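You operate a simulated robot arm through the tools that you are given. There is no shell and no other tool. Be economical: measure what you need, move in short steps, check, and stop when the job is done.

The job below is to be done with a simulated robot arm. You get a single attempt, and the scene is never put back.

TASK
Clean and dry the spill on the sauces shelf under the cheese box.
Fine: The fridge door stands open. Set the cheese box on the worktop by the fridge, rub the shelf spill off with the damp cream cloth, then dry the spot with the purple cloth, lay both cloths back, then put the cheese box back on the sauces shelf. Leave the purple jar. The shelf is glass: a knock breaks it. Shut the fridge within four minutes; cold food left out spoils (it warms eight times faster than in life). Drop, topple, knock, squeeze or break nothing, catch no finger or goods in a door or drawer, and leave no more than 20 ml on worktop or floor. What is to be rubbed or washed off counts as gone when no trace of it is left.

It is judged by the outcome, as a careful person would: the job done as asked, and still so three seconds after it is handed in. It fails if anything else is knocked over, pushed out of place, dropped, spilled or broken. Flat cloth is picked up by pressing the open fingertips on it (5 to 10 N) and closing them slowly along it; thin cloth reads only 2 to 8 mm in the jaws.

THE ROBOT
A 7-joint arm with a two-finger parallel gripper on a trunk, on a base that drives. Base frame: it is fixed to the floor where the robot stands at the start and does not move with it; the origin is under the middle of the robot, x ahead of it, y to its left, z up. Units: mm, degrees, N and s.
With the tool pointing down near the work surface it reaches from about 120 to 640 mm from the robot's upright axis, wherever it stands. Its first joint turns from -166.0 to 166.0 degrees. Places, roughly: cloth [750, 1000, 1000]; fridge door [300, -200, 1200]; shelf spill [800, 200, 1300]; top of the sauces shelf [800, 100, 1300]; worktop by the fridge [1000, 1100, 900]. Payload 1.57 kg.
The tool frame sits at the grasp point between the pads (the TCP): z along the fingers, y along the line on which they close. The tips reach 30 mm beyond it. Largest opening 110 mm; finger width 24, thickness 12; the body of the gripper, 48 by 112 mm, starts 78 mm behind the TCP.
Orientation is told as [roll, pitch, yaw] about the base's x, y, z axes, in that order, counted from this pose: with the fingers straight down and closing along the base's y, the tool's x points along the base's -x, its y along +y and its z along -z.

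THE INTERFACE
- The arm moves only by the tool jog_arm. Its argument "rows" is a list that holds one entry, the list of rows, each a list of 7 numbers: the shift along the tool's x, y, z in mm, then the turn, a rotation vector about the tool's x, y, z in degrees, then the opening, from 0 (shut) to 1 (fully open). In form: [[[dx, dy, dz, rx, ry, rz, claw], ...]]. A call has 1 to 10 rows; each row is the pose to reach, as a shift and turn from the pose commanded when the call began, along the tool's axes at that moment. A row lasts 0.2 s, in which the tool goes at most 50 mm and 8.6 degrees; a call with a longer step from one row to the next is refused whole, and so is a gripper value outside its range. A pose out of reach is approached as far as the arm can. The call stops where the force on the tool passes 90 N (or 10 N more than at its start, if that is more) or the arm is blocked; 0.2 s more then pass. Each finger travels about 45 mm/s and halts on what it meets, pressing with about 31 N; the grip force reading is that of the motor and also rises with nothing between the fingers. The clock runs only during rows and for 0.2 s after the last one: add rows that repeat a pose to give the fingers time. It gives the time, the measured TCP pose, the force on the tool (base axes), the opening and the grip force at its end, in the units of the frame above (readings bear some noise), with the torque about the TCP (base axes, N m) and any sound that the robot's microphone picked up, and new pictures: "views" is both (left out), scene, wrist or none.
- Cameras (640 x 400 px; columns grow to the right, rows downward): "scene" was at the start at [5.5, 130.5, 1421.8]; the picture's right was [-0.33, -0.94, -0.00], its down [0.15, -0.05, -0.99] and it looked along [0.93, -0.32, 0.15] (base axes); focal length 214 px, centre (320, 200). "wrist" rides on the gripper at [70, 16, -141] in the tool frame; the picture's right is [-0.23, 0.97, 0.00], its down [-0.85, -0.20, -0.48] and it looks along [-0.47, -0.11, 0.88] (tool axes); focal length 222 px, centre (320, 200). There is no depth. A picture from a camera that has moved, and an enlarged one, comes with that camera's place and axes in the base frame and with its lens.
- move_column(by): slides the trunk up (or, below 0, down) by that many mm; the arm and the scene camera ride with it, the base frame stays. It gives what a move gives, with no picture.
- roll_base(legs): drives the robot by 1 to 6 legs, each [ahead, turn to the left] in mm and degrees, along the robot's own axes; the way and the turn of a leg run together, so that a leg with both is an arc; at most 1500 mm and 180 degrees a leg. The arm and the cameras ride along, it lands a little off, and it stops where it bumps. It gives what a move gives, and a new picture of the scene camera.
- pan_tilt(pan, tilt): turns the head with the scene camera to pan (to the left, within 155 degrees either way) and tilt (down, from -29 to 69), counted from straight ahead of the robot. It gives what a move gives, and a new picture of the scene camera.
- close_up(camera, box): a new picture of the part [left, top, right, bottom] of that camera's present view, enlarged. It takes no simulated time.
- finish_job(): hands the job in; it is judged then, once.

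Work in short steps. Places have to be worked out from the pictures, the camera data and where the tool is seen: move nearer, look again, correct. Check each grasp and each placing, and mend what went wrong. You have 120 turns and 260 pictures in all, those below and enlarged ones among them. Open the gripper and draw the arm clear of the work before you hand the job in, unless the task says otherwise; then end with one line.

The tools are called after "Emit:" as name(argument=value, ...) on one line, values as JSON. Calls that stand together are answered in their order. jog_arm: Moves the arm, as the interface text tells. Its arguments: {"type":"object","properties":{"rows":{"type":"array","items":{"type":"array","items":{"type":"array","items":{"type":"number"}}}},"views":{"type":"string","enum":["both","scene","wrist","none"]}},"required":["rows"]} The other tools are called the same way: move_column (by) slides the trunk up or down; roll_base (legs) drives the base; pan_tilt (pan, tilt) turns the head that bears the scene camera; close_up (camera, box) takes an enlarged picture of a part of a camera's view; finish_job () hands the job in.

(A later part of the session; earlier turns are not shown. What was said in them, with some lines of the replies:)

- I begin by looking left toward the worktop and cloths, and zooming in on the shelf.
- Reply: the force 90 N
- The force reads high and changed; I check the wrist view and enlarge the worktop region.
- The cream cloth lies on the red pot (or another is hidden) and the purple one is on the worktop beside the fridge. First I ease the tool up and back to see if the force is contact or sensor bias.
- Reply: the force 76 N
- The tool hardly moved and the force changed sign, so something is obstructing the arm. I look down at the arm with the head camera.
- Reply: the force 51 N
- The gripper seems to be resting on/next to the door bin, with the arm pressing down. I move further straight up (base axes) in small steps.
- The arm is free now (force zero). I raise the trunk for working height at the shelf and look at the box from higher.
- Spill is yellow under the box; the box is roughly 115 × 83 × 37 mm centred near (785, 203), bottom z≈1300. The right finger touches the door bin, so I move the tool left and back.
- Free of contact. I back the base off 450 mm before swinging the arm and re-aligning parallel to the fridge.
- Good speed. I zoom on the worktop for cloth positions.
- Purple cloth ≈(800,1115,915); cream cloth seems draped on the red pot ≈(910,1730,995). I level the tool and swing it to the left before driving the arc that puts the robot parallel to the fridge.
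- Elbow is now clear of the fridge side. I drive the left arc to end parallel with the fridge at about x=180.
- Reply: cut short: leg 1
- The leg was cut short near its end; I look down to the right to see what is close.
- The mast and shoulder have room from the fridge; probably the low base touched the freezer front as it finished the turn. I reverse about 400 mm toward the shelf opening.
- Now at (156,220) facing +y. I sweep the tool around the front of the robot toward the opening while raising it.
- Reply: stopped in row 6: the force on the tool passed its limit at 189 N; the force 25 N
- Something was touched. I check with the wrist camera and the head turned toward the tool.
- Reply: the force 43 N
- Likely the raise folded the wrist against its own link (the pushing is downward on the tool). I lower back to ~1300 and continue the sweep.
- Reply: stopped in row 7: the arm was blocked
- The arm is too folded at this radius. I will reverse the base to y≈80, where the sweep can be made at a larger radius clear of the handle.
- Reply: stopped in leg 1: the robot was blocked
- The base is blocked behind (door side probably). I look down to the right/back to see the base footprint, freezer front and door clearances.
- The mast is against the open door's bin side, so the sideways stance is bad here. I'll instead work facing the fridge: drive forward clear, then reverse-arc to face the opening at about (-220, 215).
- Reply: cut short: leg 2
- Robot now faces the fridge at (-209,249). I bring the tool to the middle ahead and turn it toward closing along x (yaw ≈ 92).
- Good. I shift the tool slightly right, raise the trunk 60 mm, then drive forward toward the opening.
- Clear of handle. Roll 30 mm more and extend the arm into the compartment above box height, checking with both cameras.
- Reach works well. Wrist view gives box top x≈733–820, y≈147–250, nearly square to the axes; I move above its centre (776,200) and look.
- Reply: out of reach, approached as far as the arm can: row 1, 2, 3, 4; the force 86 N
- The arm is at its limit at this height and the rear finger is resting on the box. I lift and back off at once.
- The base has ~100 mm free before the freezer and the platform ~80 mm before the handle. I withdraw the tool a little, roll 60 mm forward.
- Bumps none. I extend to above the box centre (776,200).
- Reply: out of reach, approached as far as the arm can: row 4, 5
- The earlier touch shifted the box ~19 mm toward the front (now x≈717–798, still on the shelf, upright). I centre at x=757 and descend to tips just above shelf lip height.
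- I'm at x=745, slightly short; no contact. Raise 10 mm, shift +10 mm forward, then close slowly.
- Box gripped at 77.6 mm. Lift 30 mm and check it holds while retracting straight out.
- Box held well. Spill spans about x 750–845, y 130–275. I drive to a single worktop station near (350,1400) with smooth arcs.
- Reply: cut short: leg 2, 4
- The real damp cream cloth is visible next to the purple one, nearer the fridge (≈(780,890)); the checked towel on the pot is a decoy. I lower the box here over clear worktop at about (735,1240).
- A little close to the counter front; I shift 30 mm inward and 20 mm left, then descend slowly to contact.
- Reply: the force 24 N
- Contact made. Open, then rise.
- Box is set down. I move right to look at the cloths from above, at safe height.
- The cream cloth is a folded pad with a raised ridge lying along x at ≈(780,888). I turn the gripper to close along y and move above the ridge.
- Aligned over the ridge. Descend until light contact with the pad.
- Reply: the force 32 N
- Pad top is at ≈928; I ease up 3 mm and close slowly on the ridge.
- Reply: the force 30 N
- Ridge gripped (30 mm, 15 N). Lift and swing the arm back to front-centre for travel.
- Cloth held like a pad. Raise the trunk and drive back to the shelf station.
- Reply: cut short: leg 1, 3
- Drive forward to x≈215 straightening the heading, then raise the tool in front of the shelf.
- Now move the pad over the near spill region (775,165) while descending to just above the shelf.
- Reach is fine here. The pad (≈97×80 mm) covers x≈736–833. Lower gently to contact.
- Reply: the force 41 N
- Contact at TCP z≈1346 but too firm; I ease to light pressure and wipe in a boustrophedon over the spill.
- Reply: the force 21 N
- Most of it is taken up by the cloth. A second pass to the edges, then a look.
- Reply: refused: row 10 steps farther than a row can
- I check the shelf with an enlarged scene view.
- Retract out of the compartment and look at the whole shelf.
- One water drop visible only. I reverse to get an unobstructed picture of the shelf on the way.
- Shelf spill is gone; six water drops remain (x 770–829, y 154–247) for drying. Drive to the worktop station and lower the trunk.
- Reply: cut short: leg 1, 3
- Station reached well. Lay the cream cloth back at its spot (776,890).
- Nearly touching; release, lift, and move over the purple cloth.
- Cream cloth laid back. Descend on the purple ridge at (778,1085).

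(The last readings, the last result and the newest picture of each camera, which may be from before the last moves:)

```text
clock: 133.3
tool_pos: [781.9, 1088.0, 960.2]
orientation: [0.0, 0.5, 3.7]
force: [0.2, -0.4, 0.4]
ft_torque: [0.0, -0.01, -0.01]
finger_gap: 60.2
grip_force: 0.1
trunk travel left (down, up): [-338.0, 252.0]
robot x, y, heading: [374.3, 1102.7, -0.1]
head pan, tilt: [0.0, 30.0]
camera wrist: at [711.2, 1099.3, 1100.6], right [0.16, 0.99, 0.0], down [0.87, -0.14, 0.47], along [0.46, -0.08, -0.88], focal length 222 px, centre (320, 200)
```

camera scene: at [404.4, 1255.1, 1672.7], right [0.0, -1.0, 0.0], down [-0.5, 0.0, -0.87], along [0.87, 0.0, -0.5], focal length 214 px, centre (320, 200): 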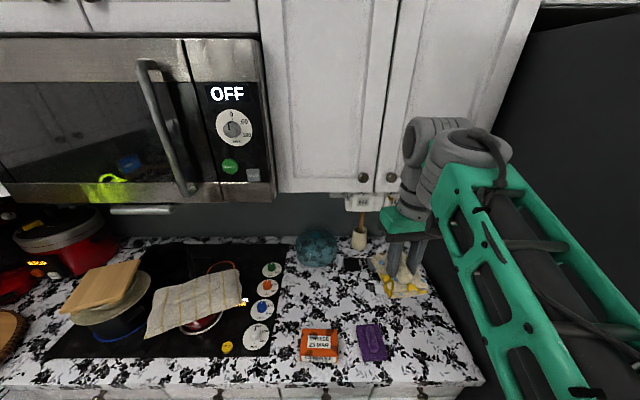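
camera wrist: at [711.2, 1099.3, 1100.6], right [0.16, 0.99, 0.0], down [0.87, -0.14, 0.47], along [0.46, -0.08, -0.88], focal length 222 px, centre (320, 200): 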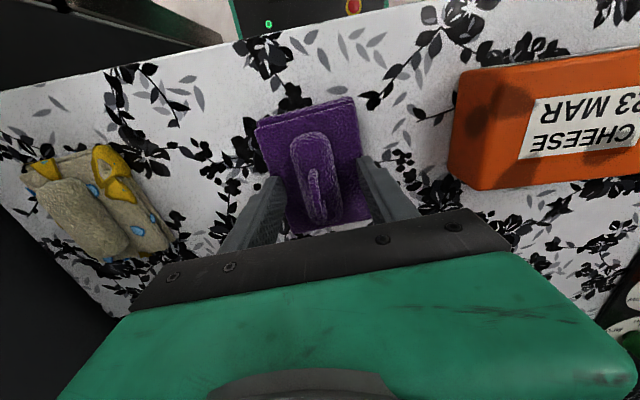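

Shift 14 mm back (so the pad reaches further forward), lower slightly and close slowly.

Emit:
jog_arm(rows=[[[14, -2, 0, 0, 0, 0, 0.5], [14, -2, 1.5, 0, 0, 0, 0.4], [14, -2, 1.5, 0, 0, 0, 0.3], [14, -2, 1.5, 0, 0, 0, 0.22], [14, -2, 1.5, 0, 0, 0, 0.15], [14, -2, 1.5, 0, 0, 0, 0.08], [14, -2, 1.5, 0, 0, 0, 0.03], [14, -2, 1.5, 0, 0, 0, 0.03]]], views="wrist")

```text
clock: 135.1
tool_pos: [767.4, 1084.2, 959.6]
orientation: [0.1, 0.5, 3.7]
force: [0.7, 1.8, 8.0]
ft_torque: [0.0, -0.04, 0.15]
finger_gap: 29.0
grip_force: 30.9
trunk travel left (down, up): [-338.0, 252.0]
robot x, y, heading: [376.2, 1102.3, -0.1]
head pan, tilt: [0.0, 30.0]
camera wrist: at [697.7, 1095.6, 1100.4], right [0.16, 0.99, 0.0], down [0.87, -0.14, 0.47], along [0.47, -0.08, -0.88], focal length 222 px, centre (320, 200)
```

wrist: 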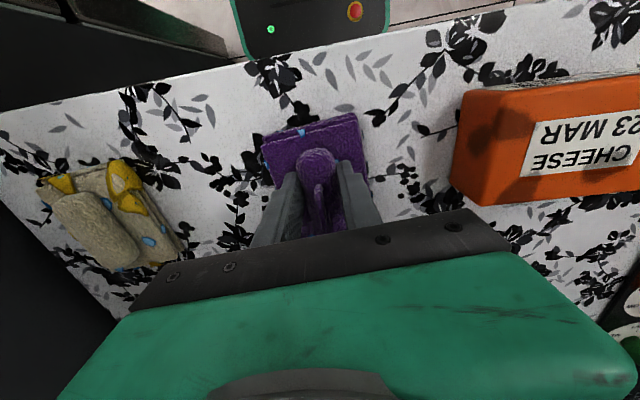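

Purple gripped. Lift and retract to travel pose, then drive back and raise the trunk.

Emit:
jog_arm(rows=[[[0, 0, -35, 0, 0, 0, 0.02], [20, 4, -75, 0, 0, 0, 0.02], [50, 8, -90, 0, 0, 0, 0.02]]], views="none")

Emit:
roll_base(legs=[[-440, 90], [-436, 0], [-236, -90]])

Emit:
move_column(by=250)

```text
clock: 135.9
tool_pos: [720.2, 1087.5, 1052.7]
orientation: [0.0, 0.6, 3.6]
force: [-0.8, 0.2, -0.5]
ft_torque: [0.0, -0.02, 0.0]
finger_gap: 29.0
grip_force: 31.0
trunk travel left (down, up): [-338.0, 252.0]
robot x, y, heading: [374.2, 1099.2, -0.1]
head pan, tilt: [0.0, 30.0]
```

```text
clock: 146.1
tool_pos: [280.7, 231.1, 1053.1]
orientation: [0.1, 0.5, 6.6]
force: [-0.3, 1.0, 0.1]
ft_torque: [-0.02, 0.03, -0.04]
finger_gap: 28.9
grip_force: 31.3
trunk travel left (down, up): [-338.0, 252.0]
robot x, y, heading: [-67.3, 225.7, 2.7]
head pan, tilt: [0.0, 30.0]
cut short: leg 1, 3
camera scene: at [-44.2, 380.2, 1422.7], right [0.05, -1.0, 0.0], down [-0.5, -0.03, -0.87], along [0.86, 0.05, -0.5], focal length 214 px, centre (320, 200)
```

scene: 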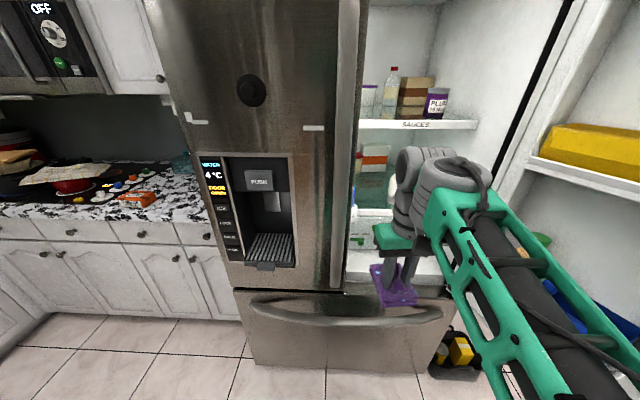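

```text
clock: 148.7
tool_pos: [280.1, 232.0, 1303.6]
orientation: [0.1, 0.4, 6.6]
force: [-0.6, -0.4, -0.1]
ft_torque: [0.0, 0.0, 0.0]
finger_gap: 28.7
grip_force: 30.9
trunk travel left (down, up): [-588.0, 2.0]
robot x, y, heading: [-65.2, 224.3, 3.0]
head pan, tilt: [0.0, 30.0]
```

Forward to the shelf, raise and extend over the drops.

Emit:
roll_base(legs=[[283, -3]])

Emit:
jog_arm(rows=[[[0, 0, -45, 0, 0, 0, 0.02], [-10, 0, -85, 0, 0, 0, 0.02], [-50, -8, -88, 0, 0, 0, 0.02], [-90, -24, -84, 0, 0, 0, 0.02], [-130, -42, -75, 0, 0, 0, 0.02], [-165, -62, -62, 0, 0, 0, 0.02], [-190, -80, -55, 0, 0, 0, 0.02], [-190, -80, -50, 0, 0, 0, 0.02]]], views="wrist")

```text
clock: 150.6
tool_pos: [561.1, 224.1, 1301.5]
orientation: [0.1, 0.6, 3.9]
force: [0.4, 1.3, -1.1]
ft_torque: [0.02, -0.01, -0.04]
finger_gap: 29.0
grip_force: 30.3
trunk travel left (down, up): [-588.0, 2.0]
robot x, y, heading: [217.4, 226.7, 0.3]
head pan, tilt: [0.0, 30.0]
camera scene: at [244.0, 387.3, 1672.7], right [0.01, -1.0, 0.0], down [-0.5, 0.0, -0.87], along [0.87, 0.01, -0.5], focal length 214 px, centre (320, 200)
```

scene: 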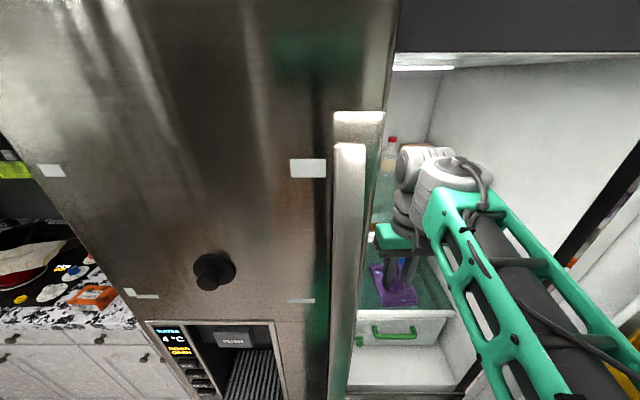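

```text
clock: 152.4
tool_pos: [757.5, 156.0, 1351.7]
orientation: [0.1, 0.5, 4.0]
force: [0.2, 0.1, -0.5]
ft_torque: [0.03, 0.0, -0.01]
finger_gap: 28.8
grip_force: 31.2
trunk travel left (down, up): [-588.0, 2.0]
robot x, y, heading: [214.1, 230.4, 0.4]
head pan, tilt: [0.0, 30.0]
camera wrist: at [687.2, 167.7, 1492.4], right [0.16, 0.99, 0.0], down [0.87, -0.14, 0.47], along [0.47, -0.08, -0.88], focal length 222 px, centre (320, 200)
```

wrist: 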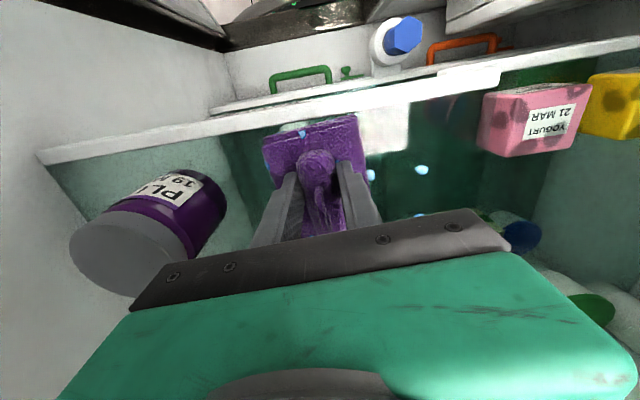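

Press lightly and dry in strokes covering the whole area.

Emit:
jog_arm(rows=[[[0, 0, 5, 0, 0, 0, 0.02], [0, 0, 8, 0, 0, 0, 0.02], [-3, 46, 8, 0, 0, 0, 0.02], [-7, 92, 8, 0, 0, 0, 0.02], [-37, 90, 8, 0, 0, 0, 0.02], [-33, 46, 8, 0, 0, 0, 0.02], [-30, 0, 8, 0, 0, 0, 0.02], [-10, -9, 8, 0, 0, 0, 0.02], [-13, 39, 8, 0, 0, 0, 0.02], [-16, 86, 8, 0, 0, 0, 0.02]]], views="wrist")

```text
clock: 154.6
tool_pos: [761.2, 246.1, 1345.1]
orientation: [0.1, 0.2, 4.0]
force: [0.8, -9.9, 36.0]
ft_torque: [-0.35, -0.99, -0.2]
finger_gap: 29.0
grip_force: 31.0
trunk travel left (down, up): [-588.0, 2.0]
robot x, y, heading: [210.3, 231.2, 0.3]
head pan, tilt: [0.0, 30.0]
camera wrist: at [691.5, 257.3, 1485.6], right [0.16, 0.99, 0.0], down [0.87, -0.14, 0.47], along [0.47, -0.07, -0.88], focal length 222 px, centre (320, 200)
```

wrist: 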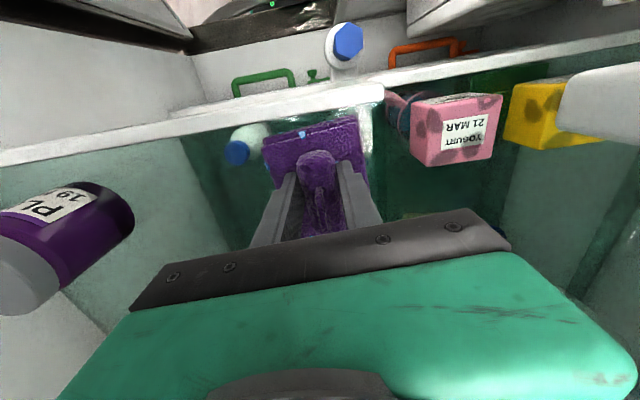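

One more far stroke, then lift and retract.

Emit:
jog_arm(rows=[[[-26, -2, -1, 0, 0, 0, 0.02], [-23, -47, -1, 0, 0, 0, 0.02], [-19, -94, -1, 0, 0, 0, 0.02], [-4, -92, -1, 0, 0, 0, 0.02], [-4, -90, -25, 0, 0, 0, 0.02], [30, -78, -42, 0, 0, 0, 0.02], [75, -60, -42, 0, 0, 0, 0.02], [120, -45, -42, 0, 0, 0, 0.02], [165, -35, -42, 0, 0, 0, 0.02], [200, -25, -20, 0, 0, 0, 0.02]]], views="none")

Emit:
roll_base(legs=[[-265, 0]])

Emit:
close_up(camera="scene", box=[330, 130, 450, 210])

```text
clock: 156.8
tool_pos: [564.3, 206.8, 1366.7]
orientation: [0.1, 0.5, 4.0]
force: [-0.2, 0.4, -0.6]
ft_torque: [-0.02, 0.0, 0.0]
finger_gap: 28.8
grip_force: 30.8
trunk travel left (down, up): [-588.0, 2.0]
robot x, y, heading: [213.5, 230.5, 0.1]
head pan, tilt: [0.0, 30.0]
```

```text
clock: 158.8
tool_pos: [288.7, 203.9, 1366.7]
orientation: [0.2, 0.5, 4.1]
force: [-1.0, -0.1, -0.1]
ft_torque: [0.0, 0.01, -0.02]
finger_gap: 29.1
grip_force: 30.6
trunk travel left (down, up): [-588.0, 2.0]
robot x, y, heading: [-61.4, 228.9, 0.6]
head pan, tilt: [0.0, 30.0]
camera scene: at [-33.8, 385.2, 1672.7], right [0.01, -1.0, 0.0], down [-0.5, 0.0, -0.87], along [0.87, 0.01, -0.5], focal length 214 px, centre (320, 200)
```

scene: 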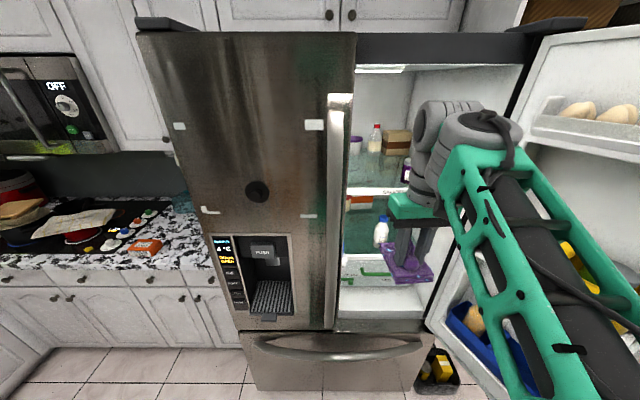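

```text
5.00 times, centred on (390, 170) of scene
camera zoom: at [-33.8, 385.2, 1672.7], right [0.01, -1.0, 0.0], down [-0.5, 0.0, -0.87], along [0.87, 0.01, -0.5], focal length 1072 px, centre (-30, 350)
```

zoom: 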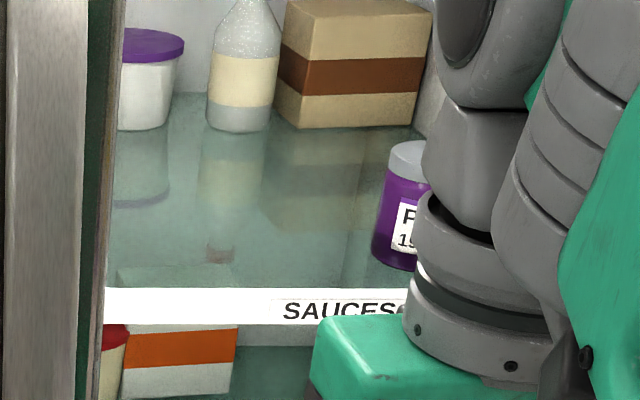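

The shelf is clean and dry. Drive to the worktop to return the purple cloth.

Emit:
roll_base(legs=[[236, 89.4], [428, 0], [448, -90]])

Emit:
move_column(by=-250)

```text
clock: 169.0
tool_pos: [744.6, 1078.3, 1366.0]
orientation: [0.1, 0.6, 3.2]
force: [-0.3, 0.2, -0.5]
ft_torque: [-0.05, 0.01, 0.01]
finger_gap: 28.7
grip_force: 30.9
trunk travel left (down, up): [-588.0, 2.0]
robot x, y, heading: [391.8, 1106.1, -0.1]
head pan, tilt: [0.0, 30.0]
cut short: leg 1, 3
camera scene: at [423.1, 1265.1, 1672.7], right [0.0, -1.0, 0.0], down [-0.5, 0.0, -0.87], along [0.87, 0.0, -0.5], focal length 214 px, centre (320, 200)
```

scene: 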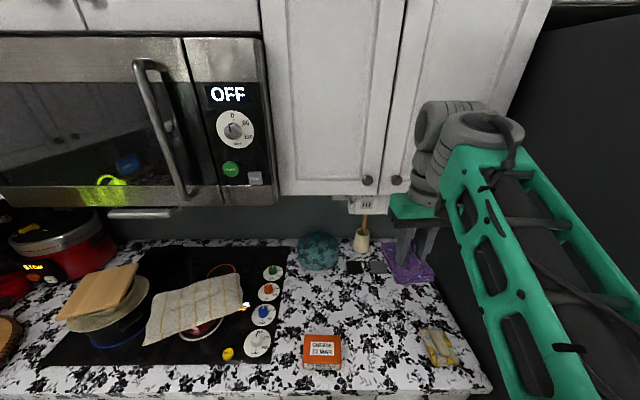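

```text
clock: 171.6
tool_pos: [743.4, 1078.4, 1116.7]
orientation: [0.0, 0.5, 3.2]
force: [0.3, -0.9, -0.2]
ft_torque: [0.03, -0.03, 0.01]
finger_gap: 29.0
grip_force: 31.2
trunk travel left (down, up): [-338.0, 252.0]
robot x, y, heading: [391.7, 1106.1, 0.0]
head pan, tilt: [0.0, 30.0]
```

Lay the purple cloth back at (767,1084), release and rise.

Emit:
jog_arm(rows=[[[-12, 2, 48, 0, 0, 0, 0.02], [-24, 5, 95, 0, 0, 0, 0.02], [-24, 5, 135, 0, 0, 0, 0.02], [-24, 5, 152, 0, 0, 0, 0.02], [-24, 5, 158, 0, 0, 0, 0.02], [-24, 5, 158, 0, 0, 0, 0.25], [-24, 5, 158, 0, 0, 0, 0.5], [-24, 5, 140, 0, 0, 0, 0.6], [-24, 5, 95, 0, 0, 0, 0.8], [-24, 15, 55, 0, 0, 0, 1]]], views="wrist")

```text
clock: 173.8
tool_pos: [767.9, 1095.7, 1064.0]
orientation: [0.1, 0.7, 3.2]
force: [0.1, 0.7, 0.2]
ft_torque: [-0.01, 0.02, -0.01]
finger_gap: 99.3
grip_force: 0.2
trunk travel left (down, up): [-338.0, 252.0]
robot x, y, heading: [391.9, 1112.2, -0.4]
head pan, tilt: [0.0, 30.0]
camera wrist: at [698.1, 1107.3, 1204.3], right [0.17, 0.98, 0.0], down [0.87, -0.15, 0.47], along [0.46, -0.08, -0.88], focal length 222 px, centre (320, 200)
```

wrist: 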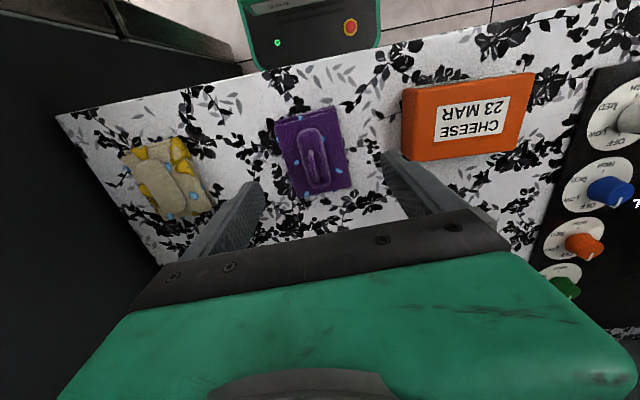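

Purple cloth is back. Turn the gripper to close along x and move over the box.

Emit:
jog_arm(rows=[[[0, 16, 0, 0, 0, -8.5, 1], [0, 32, 0, 0, 0, -17, 1], [0, 48, 0, 0, 0, -25.5, 1], [0, 64, 0, 0, 0, -34, 1], [0, 80, 0, 0, 0, -42.5, 1], [0, 96, 0, 0, 0, -51, 1], [-1, 112, 10, 0, 0, -59.5, 1], [-2, 128, 25, 0, 0, -68, 1], [-3, 144, 40, 0, 0, -76.5, 1], [-3, 161, 60, 0, 0, -84.6, 1]]], views="wrist")

```text
clock: 176.0
tool_pos: [762.3, 1252.4, 1001.3]
orientation: [0.5, 0.0, 87.9]
force: [-0.2, -0.2, -0.5]
ft_torque: [0.0, -0.02, -0.02]
finger_gap: 110.1
grip_force: 0.0
trunk travel left (down, up): [-338.0, 252.0]
robot x, y, heading: [391.1, 1107.6, -0.3]
head pan, tilt: [0.0, 30.0]
camera wrist: at [743.4, 1183.3, 1141.1], right [-0.96, 0.26, 0.01], down [0.23, 0.85, 0.48], along [0.12, 0.46, -0.88], focal length 222 px, centre (320, 200)
```

wrist: 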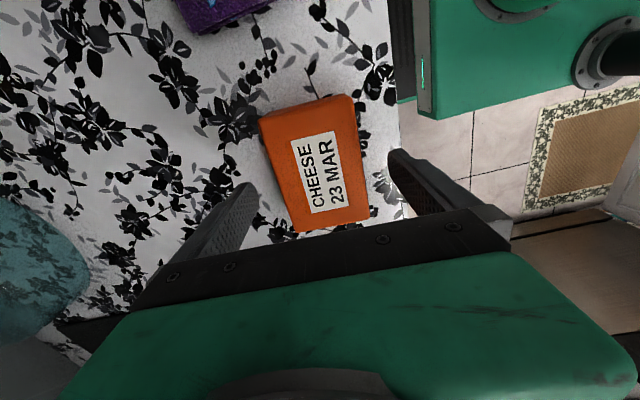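

Descend, close and lift.

Emit:
jog_arm(rows=[[[-3, 0, 25, 0, 0, 0, 1], [-5, 0, 44, 0, 0, 0, 1], [-5, 0, 48, 0, 0, 0, 0.85], [-5, 0, 48, 0, 0, 0, 0.74], [-5, 0, 48, 0, 0, 0, 0.68], [-5, 0, 48, 0, 0, 0, 0.66], [-5, 0, 48, 0, 0, 0, 0.66], [-5, 0, 30, 0, 0, 0, 0.66], [-5, 5, -10, 0, 0, 0, 0.66], [20, 25, -45, 0, 0, 0, 0.66]]], views="wrist")

```text
clock: 178.2
tool_pos: [735.6, 1235.2, 1047.6]
orientation: [0.5, 0.0, 87.8]
force: [-0.3, 0.6, -1.7]
ft_torque: [-0.02, 0.04, 0.01]
finger_gap: 77.6
grip_force: 31.2
trunk travel left (down, up): [-338.0, 252.0]
robot x, y, heading: [396.9, 1109.7, 0.1]
head pan, tilt: [0.0, 30.0]
camera wrist: at [717.6, 1166.0, 1187.0], right [-0.96, 0.26, 0.01], down [0.24, 0.85, 0.48], along [0.12, 0.46, -0.88], focal length 222 px, centre (320, 200)
```

wrist: 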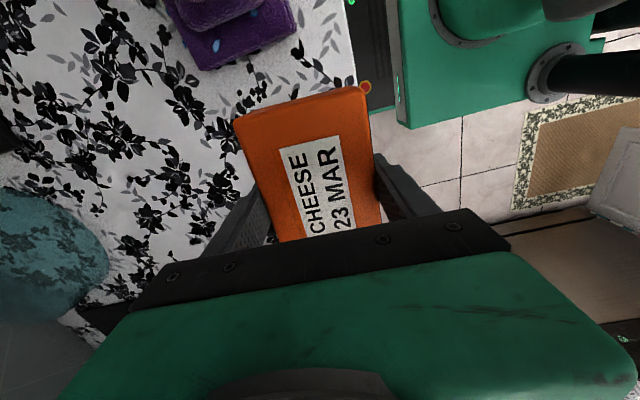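

Box held. Centre it ahead of the robot, then drive back to the fridge and raise the trunk.

Emit:
jog_arm(rows=[[[40, 0, -5, 0, 0, 0, 0.66], [85, 5, -8, 0, 0, 0, 0.66], [122, 5, -8, 0, 0, 0, 0.66]]], views="none")

Emit:
roll_base(legs=[[-455, 90], [-436, 0], [-236, -91]])

Emit:
move_column(by=250)

```text
clock: 179.0
tool_pos: [724.5, 1112.8, 1054.8]
orientation: [0.5, 0.0, 87.9]
force: [0.2, -0.8, -2.1]
ft_torque: [-0.02, 0.0, -0.01]
finger_gap: 77.8
grip_force: 31.5
trunk travel left (down, up): [-338.0, 252.0]
robot x, y, heading: [389.4, 1110.5, -0.3]
head pan, tilt: [0.0, 30.0]
```

```text
clock: 189.4
tool_pos: [269.9, 221.7, 1055.3]
orientation: [0.5, 0.0, 83.7]
force: [-0.7, 1.2, -1.3]
ft_torque: [0.0, -0.04, 0.02]
finger_gap: 77.7
grip_force: 31.3
trunk travel left (down, up): [-338.0, 252.0]
robot x, y, heading: [-65.1, 242.1, -4.4]
head pan, tilt: [0.0, 30.0]
cut short: leg 1, 3
camera scene: at [-20.6, 393.2, 1422.7], right [-0.07, -1.0, 0.0], down [-0.5, 0.04, -0.87], along [0.86, -0.06, -0.5], focal length 214 px, centre (320, 200)
```

scene: 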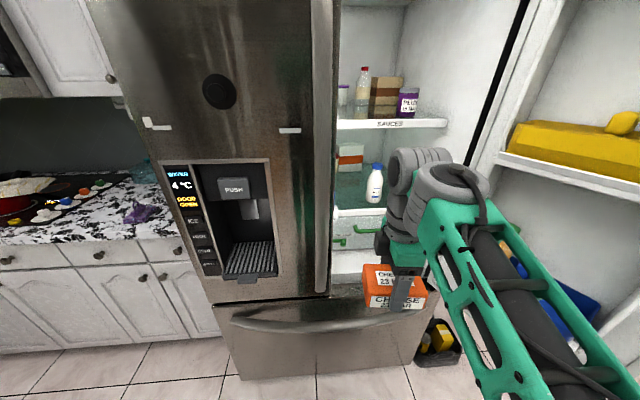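

```text
clock: 192.0
tool_pos: [270.2, 222.1, 1305.6]
orientation: [0.5, 0.0, 83.6]
force: [-0.1, 0.0, -2.5]
ft_torque: [0.01, 0.02, -0.01]
finger_gap: 77.4
grip_force: 30.8
trunk travel left (down, up): [-588.0, 2.0]
robot x, y, heading: [-65.1, 237.6, -4.3]
head pan, tilt: [0.0, 30.0]
```

Roll forward and extend the box over the shelf.

Emit:
roll_base(legs=[[280, 4.4]])

Emit:
jog_arm(rows=[[[0, 0, -40, 0, 0, 0, 0.66], [0, -10, -72, 0, 0, 0, 0.66], [4, -52, -72, 0, 0, 0, 0.66], [8, -95, -72, 0, 0, 0, 0.66], [12, -137, -72, 0, 0, 0, 0.66], [16, -178, -70, 0, 0, 0, 0.66], [20, -212, -60, 0, 0, 0, 0.66], [20, -212, -50, 0, 0, 0, 0.66]]], views="wrist")

```text
clock: 193.9
tool_pos: [551.7, 232.6, 1304.1]
orientation: [0.6, 0.0, 87.4]
force: [0.3, 0.2, -2.8]
ft_torque: [0.03, 0.04, 0.02]
finger_gap: 77.7
grip_force: 30.5
trunk travel left (down, up): [-588.0, 2.0]
robot x, y, heading: [219.3, 223.8, -0.3]
head pan, tilt: [0.0, 30.0]
camera scene: at [250.3, 384.0, 1672.7], right [-0.01, -1.0, 0.0], down [-0.5, 0.0, -0.87], along [0.87, -0.01, -0.5], focal length 214 px, centre (320, 200)
```

scene: 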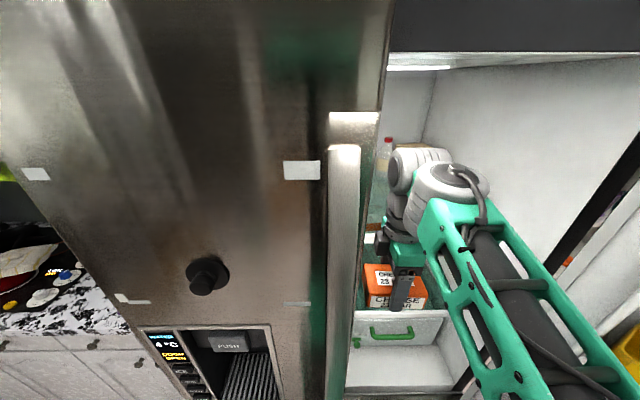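

```text
clock: 195.7
tool_pos: [759.8, 200.6, 1353.7]
orientation: [0.4, -0.1, 87.4]
force: [-0.3, 0.6, -1.8]
ft_torque: [0.01, -0.02, 0.02]
finger_gap: 77.9
grip_force: 31.2
trunk travel left (down, up): [-588.0, 2.0]
robot x, y, heading: [217.8, 227.2, -0.4]
head pan, tilt: [0.0, 30.0]
camera wrist: at [742.6, 132.0, 1493.8], right [-0.96, 0.27, 0.01], down [0.24, 0.84, 0.48], along [0.12, 0.46, -0.88], focal length 222 px, centre (320, 200)
```

wrist: 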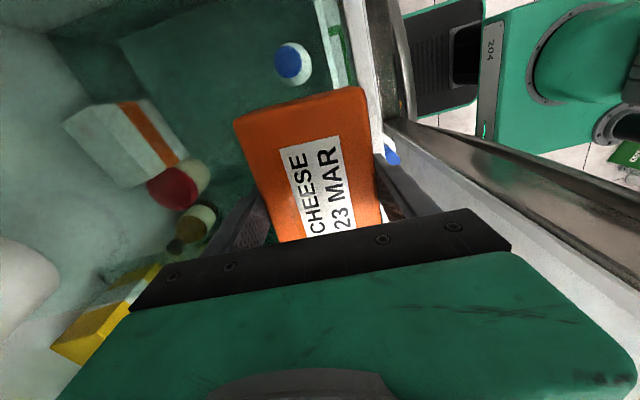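

Shift 10 mm deeper and lower slowly to contact.

Emit:
jog_arm(rows=[[[0, -10, 7, 0, 0, 0, 0.66], [0, -10, 12, 0, 0, 0, 0.66], [0, -10, 14, 0, 0, 0, 0.66], [0, -10, 14, 0, 0, 0, 0.66]]], views="none")

```text
clock: 196.7
tool_pos: [771.6, 201.9, 1340.8]
orientation: [0.5, 0.0, 87.4]
force: [-0.1, -0.4, -1.8]
ft_torque: [0.02, 0.02, -0.01]
finger_gap: 77.8
grip_force: 30.9
trunk travel left (down, up): [-588.0, 2.0]
robot x, y, heading: [218.5, 229.4, -0.5]
head pan, tilt: [0.0, 30.0]
```

Emit:
jog_arm(rows=[[[0, 0, 1.5, 0, 0, 0, 0.66], [0, 0, 3, 0, 0, 0, 0.66]]], views="none")

```text
clock: 197.3
tool_pos: [772.7, 202.1, 1336.8]
orientation: [0.5, 0.0, 87.4]
force: [0.2, 0.1, 0.3]
ft_torque: [-0.15, -0.1, 0.02]
finger_gap: 77.5
grip_force: 31.0
trunk travel left (down, up): [-588.0, 2.0]
robot x, y, heading: [219.2, 231.3, -0.7]
head pan, tilt: [0.0, 30.0]
```

Just in contact. Lower 1 mm, open, and lift straight up.

Emit:
jog_arm(rows=[[[0, 0, 1, 0, 0, 0, 0.7], [0, 0, 0, 0, 0, 0, 0.82], [0, 0, 0, 0, 0, 0, 0.93], [0, 0, 0, 0, 0, 0, 0.93], [0, 2, -20, 0, 0, 0, 0.93], [0, 5, -42, 0, 0, 0, 0.93], [0, 6, -52, 0, 0, 0, 0.93], [0, 6, -52, 0, 0, 0, 0.93]]], views="wrist")

```text
clock: 199.1
tool_pos: [765.4, 201.0, 1387.8]
orientation: [0.6, 0.0, 87.4]
force: [0.3, 0.3, -0.7]
ft_torque: [-0.01, 0.0, -0.02]
finger_gap: 101.9
grip_force: 0.1
trunk travel left (down, up): [-588.0, 2.0]
robot x, y, heading: [215.2, 227.0, -0.5]
head pan, tilt: [0.0, 30.0]
camera wrist: at [747.2, 133.3, 1527.9], right [-0.96, 0.27, 0.01], down [0.24, 0.84, 0.48], along [0.12, 0.46, -0.88], focal length 222 px, centre (320, 200)
```

wrist: 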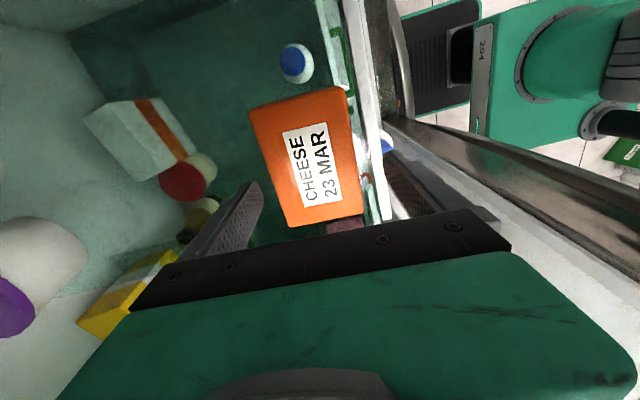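

Cheese box stands back on the shelf. Retract fully, closing the gripper, then drive round to the open door's outer side.

Emit:
jog_arm(rows=[[[0, 45, 0, 0, 0, 0, 0.8], [0, 92, 0, 0, 0, 0, 0.5], [-8, 138, 5, 0, 0, 0, 0.2], [-16, 184, 10, 0, 0, 0, 0], [-20, 215, 20, 0, 0, 0, 0]]], views="none")

Emit:
roll_base(legs=[[-345, 0], [0, -90], [540, 0]])

Emit:
pan_tilt(pan=70, tilt=25)

```text
clock: 200.3
tool_pos: [553.1, 233.3, 1369.4]
orientation: [0.5, -0.1, 87.2]
force: [-0.6, 0.2, 0.1]
ft_torque: [0.02, 0.0, -0.03]
finger_gap: 3.5
grip_force: 0.2
trunk travel left (down, up): [-588.0, 2.0]
robot x, y, heading: [215.7, 231.3, -0.3]
head pan, tilt: [0.0, 30.0]
```

```text
clock: 209.2
tool_pos: [-144.2, -646.0, 1369.1]
orientation: [0.6, 0.0, -3.9]
force: [0.3, 0.4, -0.2]
ft_torque: [0.0, -0.03, 0.0]
finger_gap: 0.0
grip_force: 21.6
trunk travel left (down, up): [-588.0, 2.0]
robot x, y, heading: [-141.5, -310.1, -91.7]
head pan, tilt: [0.0, 30.0]
camera scene: at [12.4, -344.9, 1672.7], right [-1.0, 0.03, 0.0], down [0.02, 0.5, -0.87], along [-0.03, -0.87, -0.5], focal length 214 px, centre (320, 200)
```

scene: 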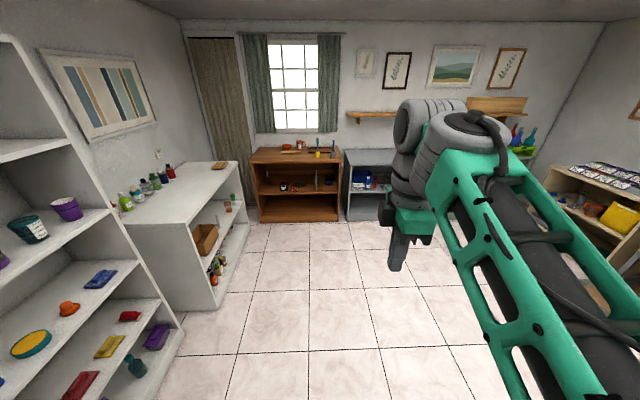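

```text
clock: 210.6
tool_pos: [-154.5, -647.7, 1371.6]
orientation: [0.7, -0.6, -4.0]
force: [-0.2, 0.3, 0.2]
ft_torque: [0.0, 0.02, 0.0]
finger_gap: 0.1
grip_force: 21.6
trunk travel left (down, up): [-588.0, 2.0]
robot x, y, heading: [-141.8, -307.1, -91.6]
head pan, tilt: [70.0, 25.0]
camera scene: at [71.7, -288.8, 1682.3], right [-0.36, -0.93, -0.01], down [-0.41, 0.16, -0.9], along [0.84, -0.32, -0.44], focal length 214 px, centre (320, 200)
```

scene: 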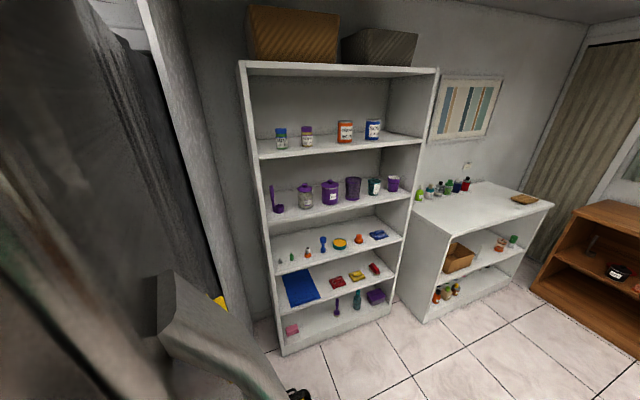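

The head is on the door's outer side, the handle close at ≈(178,-240). I extend the closed gripper a little and turn left so it comes against the door's outside.

Emit:
jog_arm(rows=[[[0, -45, 0, 0, 0, 0, 0]]], views="none")

Emit:
roll_base(legs=[[0, 112]])

```text
clock: 211.0
tool_pos: [-157.8, -696.2, 1367.8]
orientation: [0.7, -0.4, -3.8]
force: [-0.9, 0.3, 0.1]
ft_torque: [0.03, 0.01, -0.04]
finger_gap: 0.0
grip_force: 21.6
trunk travel left (down, up): [-588.0, 2.0]
robot x, y, heading: [-140.7, -310.9, -91.9]
head pan, tilt: [70.0, 25.0]
```

```text
clock: 216.1
tool_pos: [215.1, -175.4, 1369.0]
orientation: [0.5, -0.1, 107.7]
force: [-0.1, -0.5, 0.7]
ft_torque: [-0.01, 0.05, -0.01]
finger_gap: 0.0
grip_force: 21.7
trunk travel left (down, up): [-588.0, 2.0]
robot x, y, heading: [-138.0, -315.2, 20.1]
head pan, tilt: [70.0, 25.0]
camera scene: at [-250.2, -94.1, 1680.7], right [1.0, 0.0, 0.0], down [0.0, -0.42, -0.91], along [0.0, 0.91, -0.42], focal length 214 px, centre (320, 200)
```

scene: 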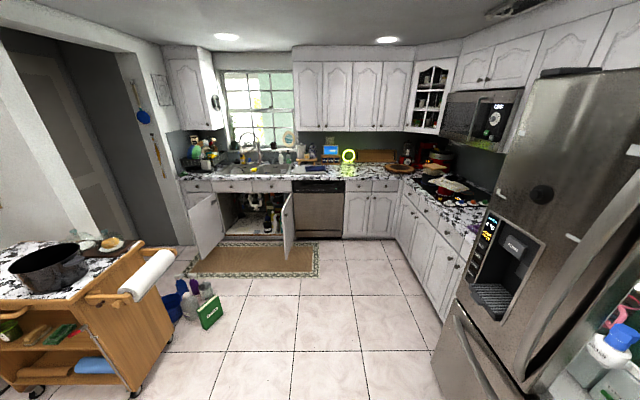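

I need to see where the door is relative to the gripper.

Emit:
pan_tilt(pan=0, tilt=25)

```text
clock: 217.5
tool_pos: [216.3, -175.0, 1369.2]
orientation: [0.5, 0.1, 107.8]
force: [0.7, -0.2, -0.4]
ft_torque: [0.03, 0.05, 0.01]
finger_gap: 0.0
grip_force: 20.9
trunk travel left (down, up): [-588.0, 2.0]
robot x, y, heading: [-146.1, -311.4, 20.1]
head pan, tilt: [0.0, 25.0]
camera scene: at [-163.7, -154.6, 1680.7], right [0.34, -0.94, 0.0], down [-0.4, -0.14, -0.91], along [0.85, 0.31, -0.42], focal length 214 px, centre (320, 200)
```

scene: 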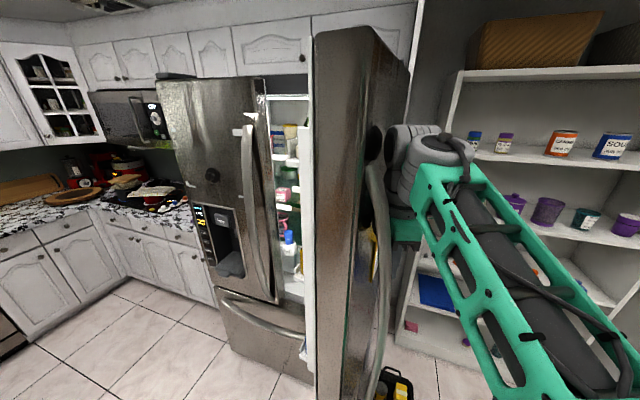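

The gripper is on the outer side with the door about 77° open. Drive forward arcing left to push it shut.

Emit:
roll_base(legs=[[350, 28]])

```text
clock: 219.7
tool_pos: [391.1, 176.9, 1369.8]
orientation: [0.4, 0.0, 136.8]
force: [0.5, -1.5, 0.3]
ft_torque: [0.18, 0.12, -0.1]
finger_gap: 0.0
grip_force: 21.3
trunk travel left (down, up): [-588.0, 2.0]
robot x, y, heading: [143.5, -116.6, 48.8]
head pan, tilt: [0.0, 25.0]
camera scene: at [49.9, 10.3, 1680.7], right [0.75, -0.66, 0.0], down [-0.28, -0.32, -0.91], along [0.6, 0.68, -0.42], focal length 214 px, centre (320, 200)
```

scene: 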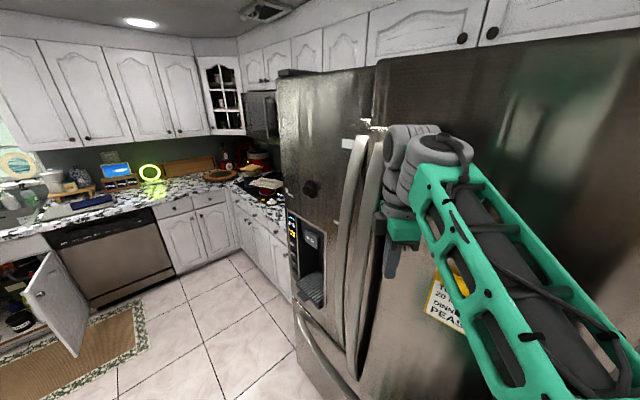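

Door nearly closed. Push straight +x in small steps to seat it.

Emit:
jog_arm(rows=[[[11, -10, 0, 0, 0, 0, 0], [22, -20, 0, 0, 0, 0, 0], [33, -31, 0, 0, 0, 0, 0], [44, -41, 0, 0, 0, 0, 0], [55, -51, 0, 0, 0, 0, 0], [66, -62, 0, 0, 0, 0, 0]]])

```text
clock: 220.9
tool_pos: [436.2, 176.8, 1373.0]
orientation: [0.8, 0.5, 135.9]
force: [-64.5, -5.6, -29.8]
ft_torque: [3.08, -8.38, -5.1]
finger_gap: 0.0
grip_force: 21.1
trunk travel left (down, up): [-588.0, 2.0]
robot x, y, heading: [142.1, -119.2, 49.5]
head pan, tilt: [0.0, 25.0]
stopped in row 5: the force on the tool passed its limit at 99 N (the readings are from after the stop); the commanded pose is now the measured one
camera scene: at [18.0, 18.7, 1679.3], right [0.76, -0.65, 0.02], down [-0.26, -0.33, -0.91], along [0.6, 0.69, -0.42], focal length 214 px, centre (320, 200)
camera wrist: at [474.9, 119.0, 1513.5], right [-0.84, -0.54, 0.01], down [-0.47, 0.75, 0.47], along [-0.26, 0.39, -0.88], focal length 222 px, centre (320, 200)
```

scene: 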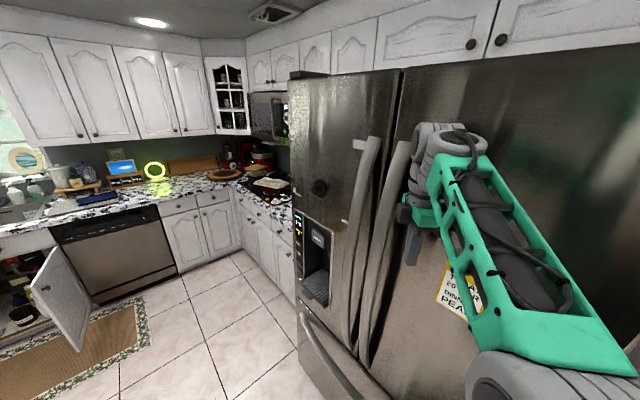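
wrist: 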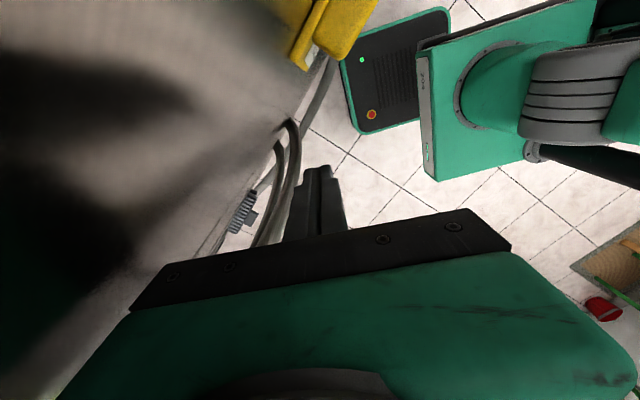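

Check whether the doors are flush.

Emit:
close_up(camera="scene", box=[280, 50, 440, 150])

Emit:
close_up(camera="scene", box=[300, 200, 480, 400])

```text
4.00 times, centred on (360, 100) of scene
camera zoom: at [18.0, 18.7, 1679.3], right [0.76, -0.65, 0.02], down [-0.26, -0.33, -0.91], along [0.6, 0.69, -0.42], focal length 858 px, centre (160, 600)
```

zoom: 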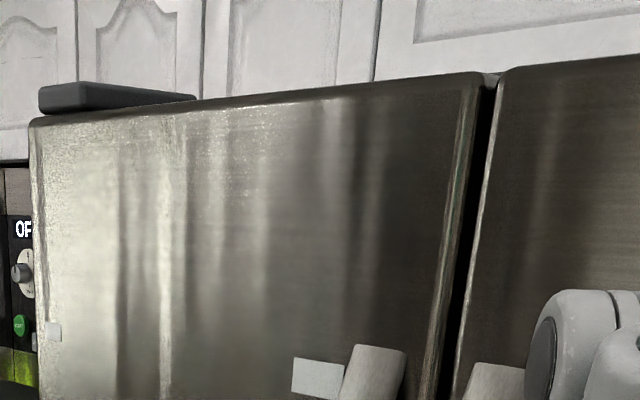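

```text
2.00 times, centred on (390, 300) of scene
camera zoom: at [18.0, 18.7, 1679.3], right [0.76, -0.65, 0.02], down [-0.26, -0.33, -0.91], along [0.6, 0.69, -0.42], focal length 429 px, centre (180, 0)
```

zoom: 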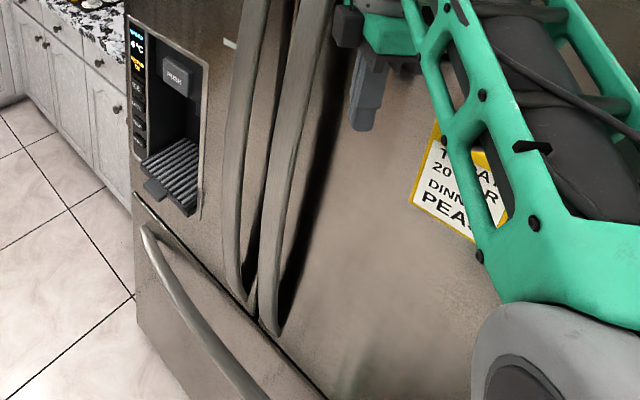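

Doors look flush. Draw the arm back from the door.

Emit:
jog_arm(rows=[[[-15, 14, 0, 0, 0, 0, 0], [-37, 34, 0, 0, 0, 0, 0.1], [-60, 56, 0, 0, 0, 0, 0.4], [-60, 56, 0, 0, 0, 0, 0.5]]], views="none")

Emit:
roll_base(legs=[[-300, 0]])

Emit:
close_up(camera="scene", box=[250, 60, 450, 400])

```text
clock: 221.9
tool_pos: [372.2, 177.6, 1369.4]
orientation: [1.1, -0.1, 136.2]
force: [-0.6, -0.1, 0.0]
ft_torque: [-0.04, -0.03, 0.01]
finger_gap: 55.0
grip_force: 0.0
trunk travel left (down, up): [-588.0, 2.0]
robot x, y, heading: [144.7, -116.3, 48.8]
head pan, tilt: [0.0, 25.0]
```

```text
clock: 223.9
tool_pos: [176.3, -54.1, 1370.4]
orientation: [1.0, 0.0, 136.4]
force: [-0.3, 0.4, 0.4]
ft_torque: [0.02, 0.0, 0.0]
finger_gap: 55.2
grip_force: 0.1
trunk travel left (down, up): [-588.0, 2.0]
robot x, y, heading: [-52.7, -345.9, 49.2]
head pan, tilt: [0.0, 25.0]
camera scene: at [-150.1, -220.5, 1680.7], right [0.76, -0.65, 0.0], down [-0.28, -0.32, -0.91], along [0.59, 0.69, -0.42], focal length 214 px, centre (320, 200)
```

scene: 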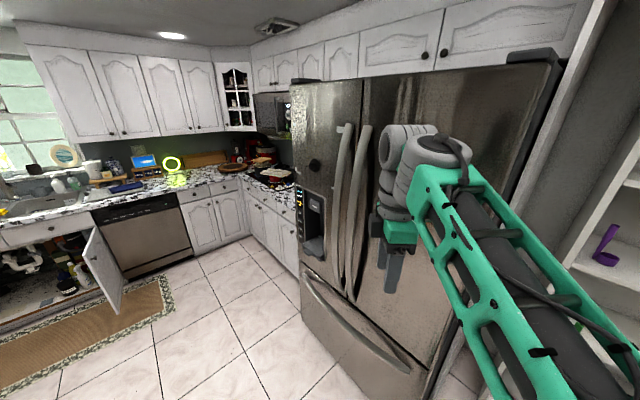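

```text
1.18 times, centred on (350, 230) of scene
camera zoom: at [-150.1, -220.5, 1680.7], right [0.76, -0.65, 0.0], down [-0.28, -0.32, -0.91], along [0.59, 0.69, -0.42], focal length 252 px, centre (285, 165)
```

zoom: 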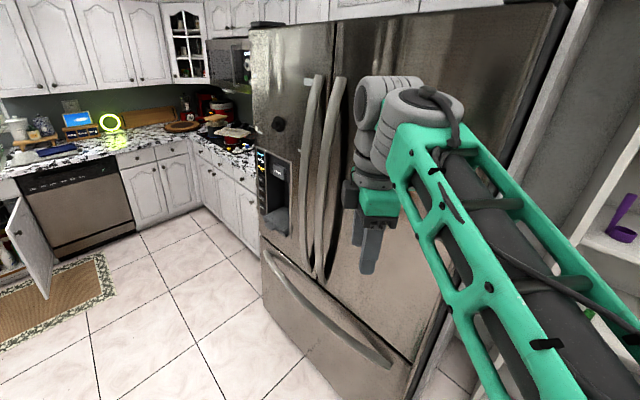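

The fridge is shut; a last enlarged check of its display and seam.

Emit:
close_up(camera="scene", box=[285, 170, 335, 220])

Emit:
close_up(camera="scene", box=[320, 60, 400, 110])

```text
8.00 times, centred on (310, 195) of scene
camera zoom: at [-150.1, -220.5, 1680.7], right [0.76, -0.65, 0.0], down [-0.28, -0.32, -0.91], along [0.59, 0.69, -0.42], focal length 1716 px, centre (400, 240)
```

zoom: 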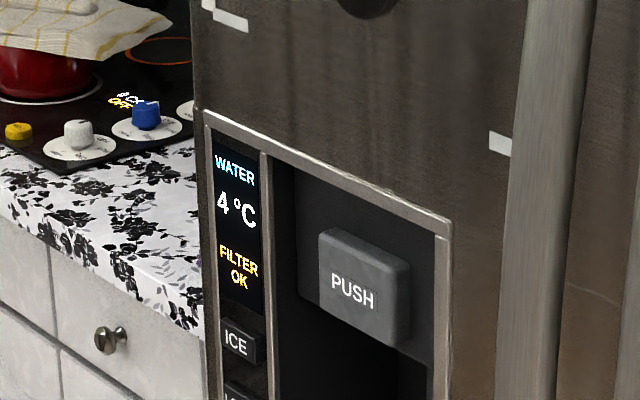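

```text
8.00 times, centred on (360, 85) of scene
camera zoom: at [-150.1, -220.5, 1680.7], right [0.76, -0.65, 0.0], down [-0.28, -0.32, -0.91], along [0.59, 0.69, -0.42], focal length 1716 px, centre (0, 1120)
```

zoom: 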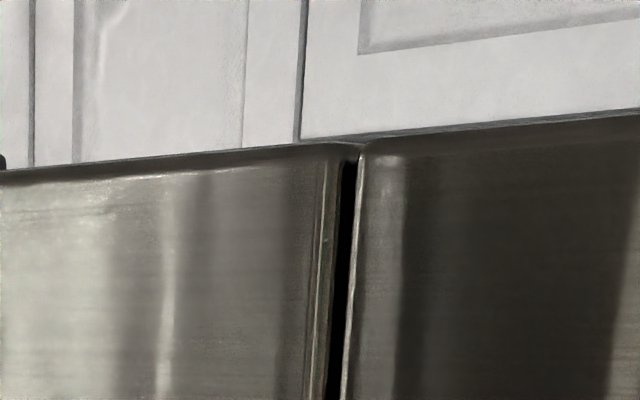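

The doors are flush and the display no longer says "DOOR OPEN". Gripper is open and clear; I hand the job in.

Emit:
finish_job()

```text
The job is handed in.
```

The sauces shelf is clean and dry, both cloths are back on the worktop, the cheese box is back on the shelf, and the fridge was shut at about 221 s. Three contacts happened on the way: one finger pressed on the cheese box (about 84 N) and it slid about 19 mm toward the shelf front, the robot bumped the open door, and a blocked arm move peaked at 189 N. I saw nothing fall, spill or break.
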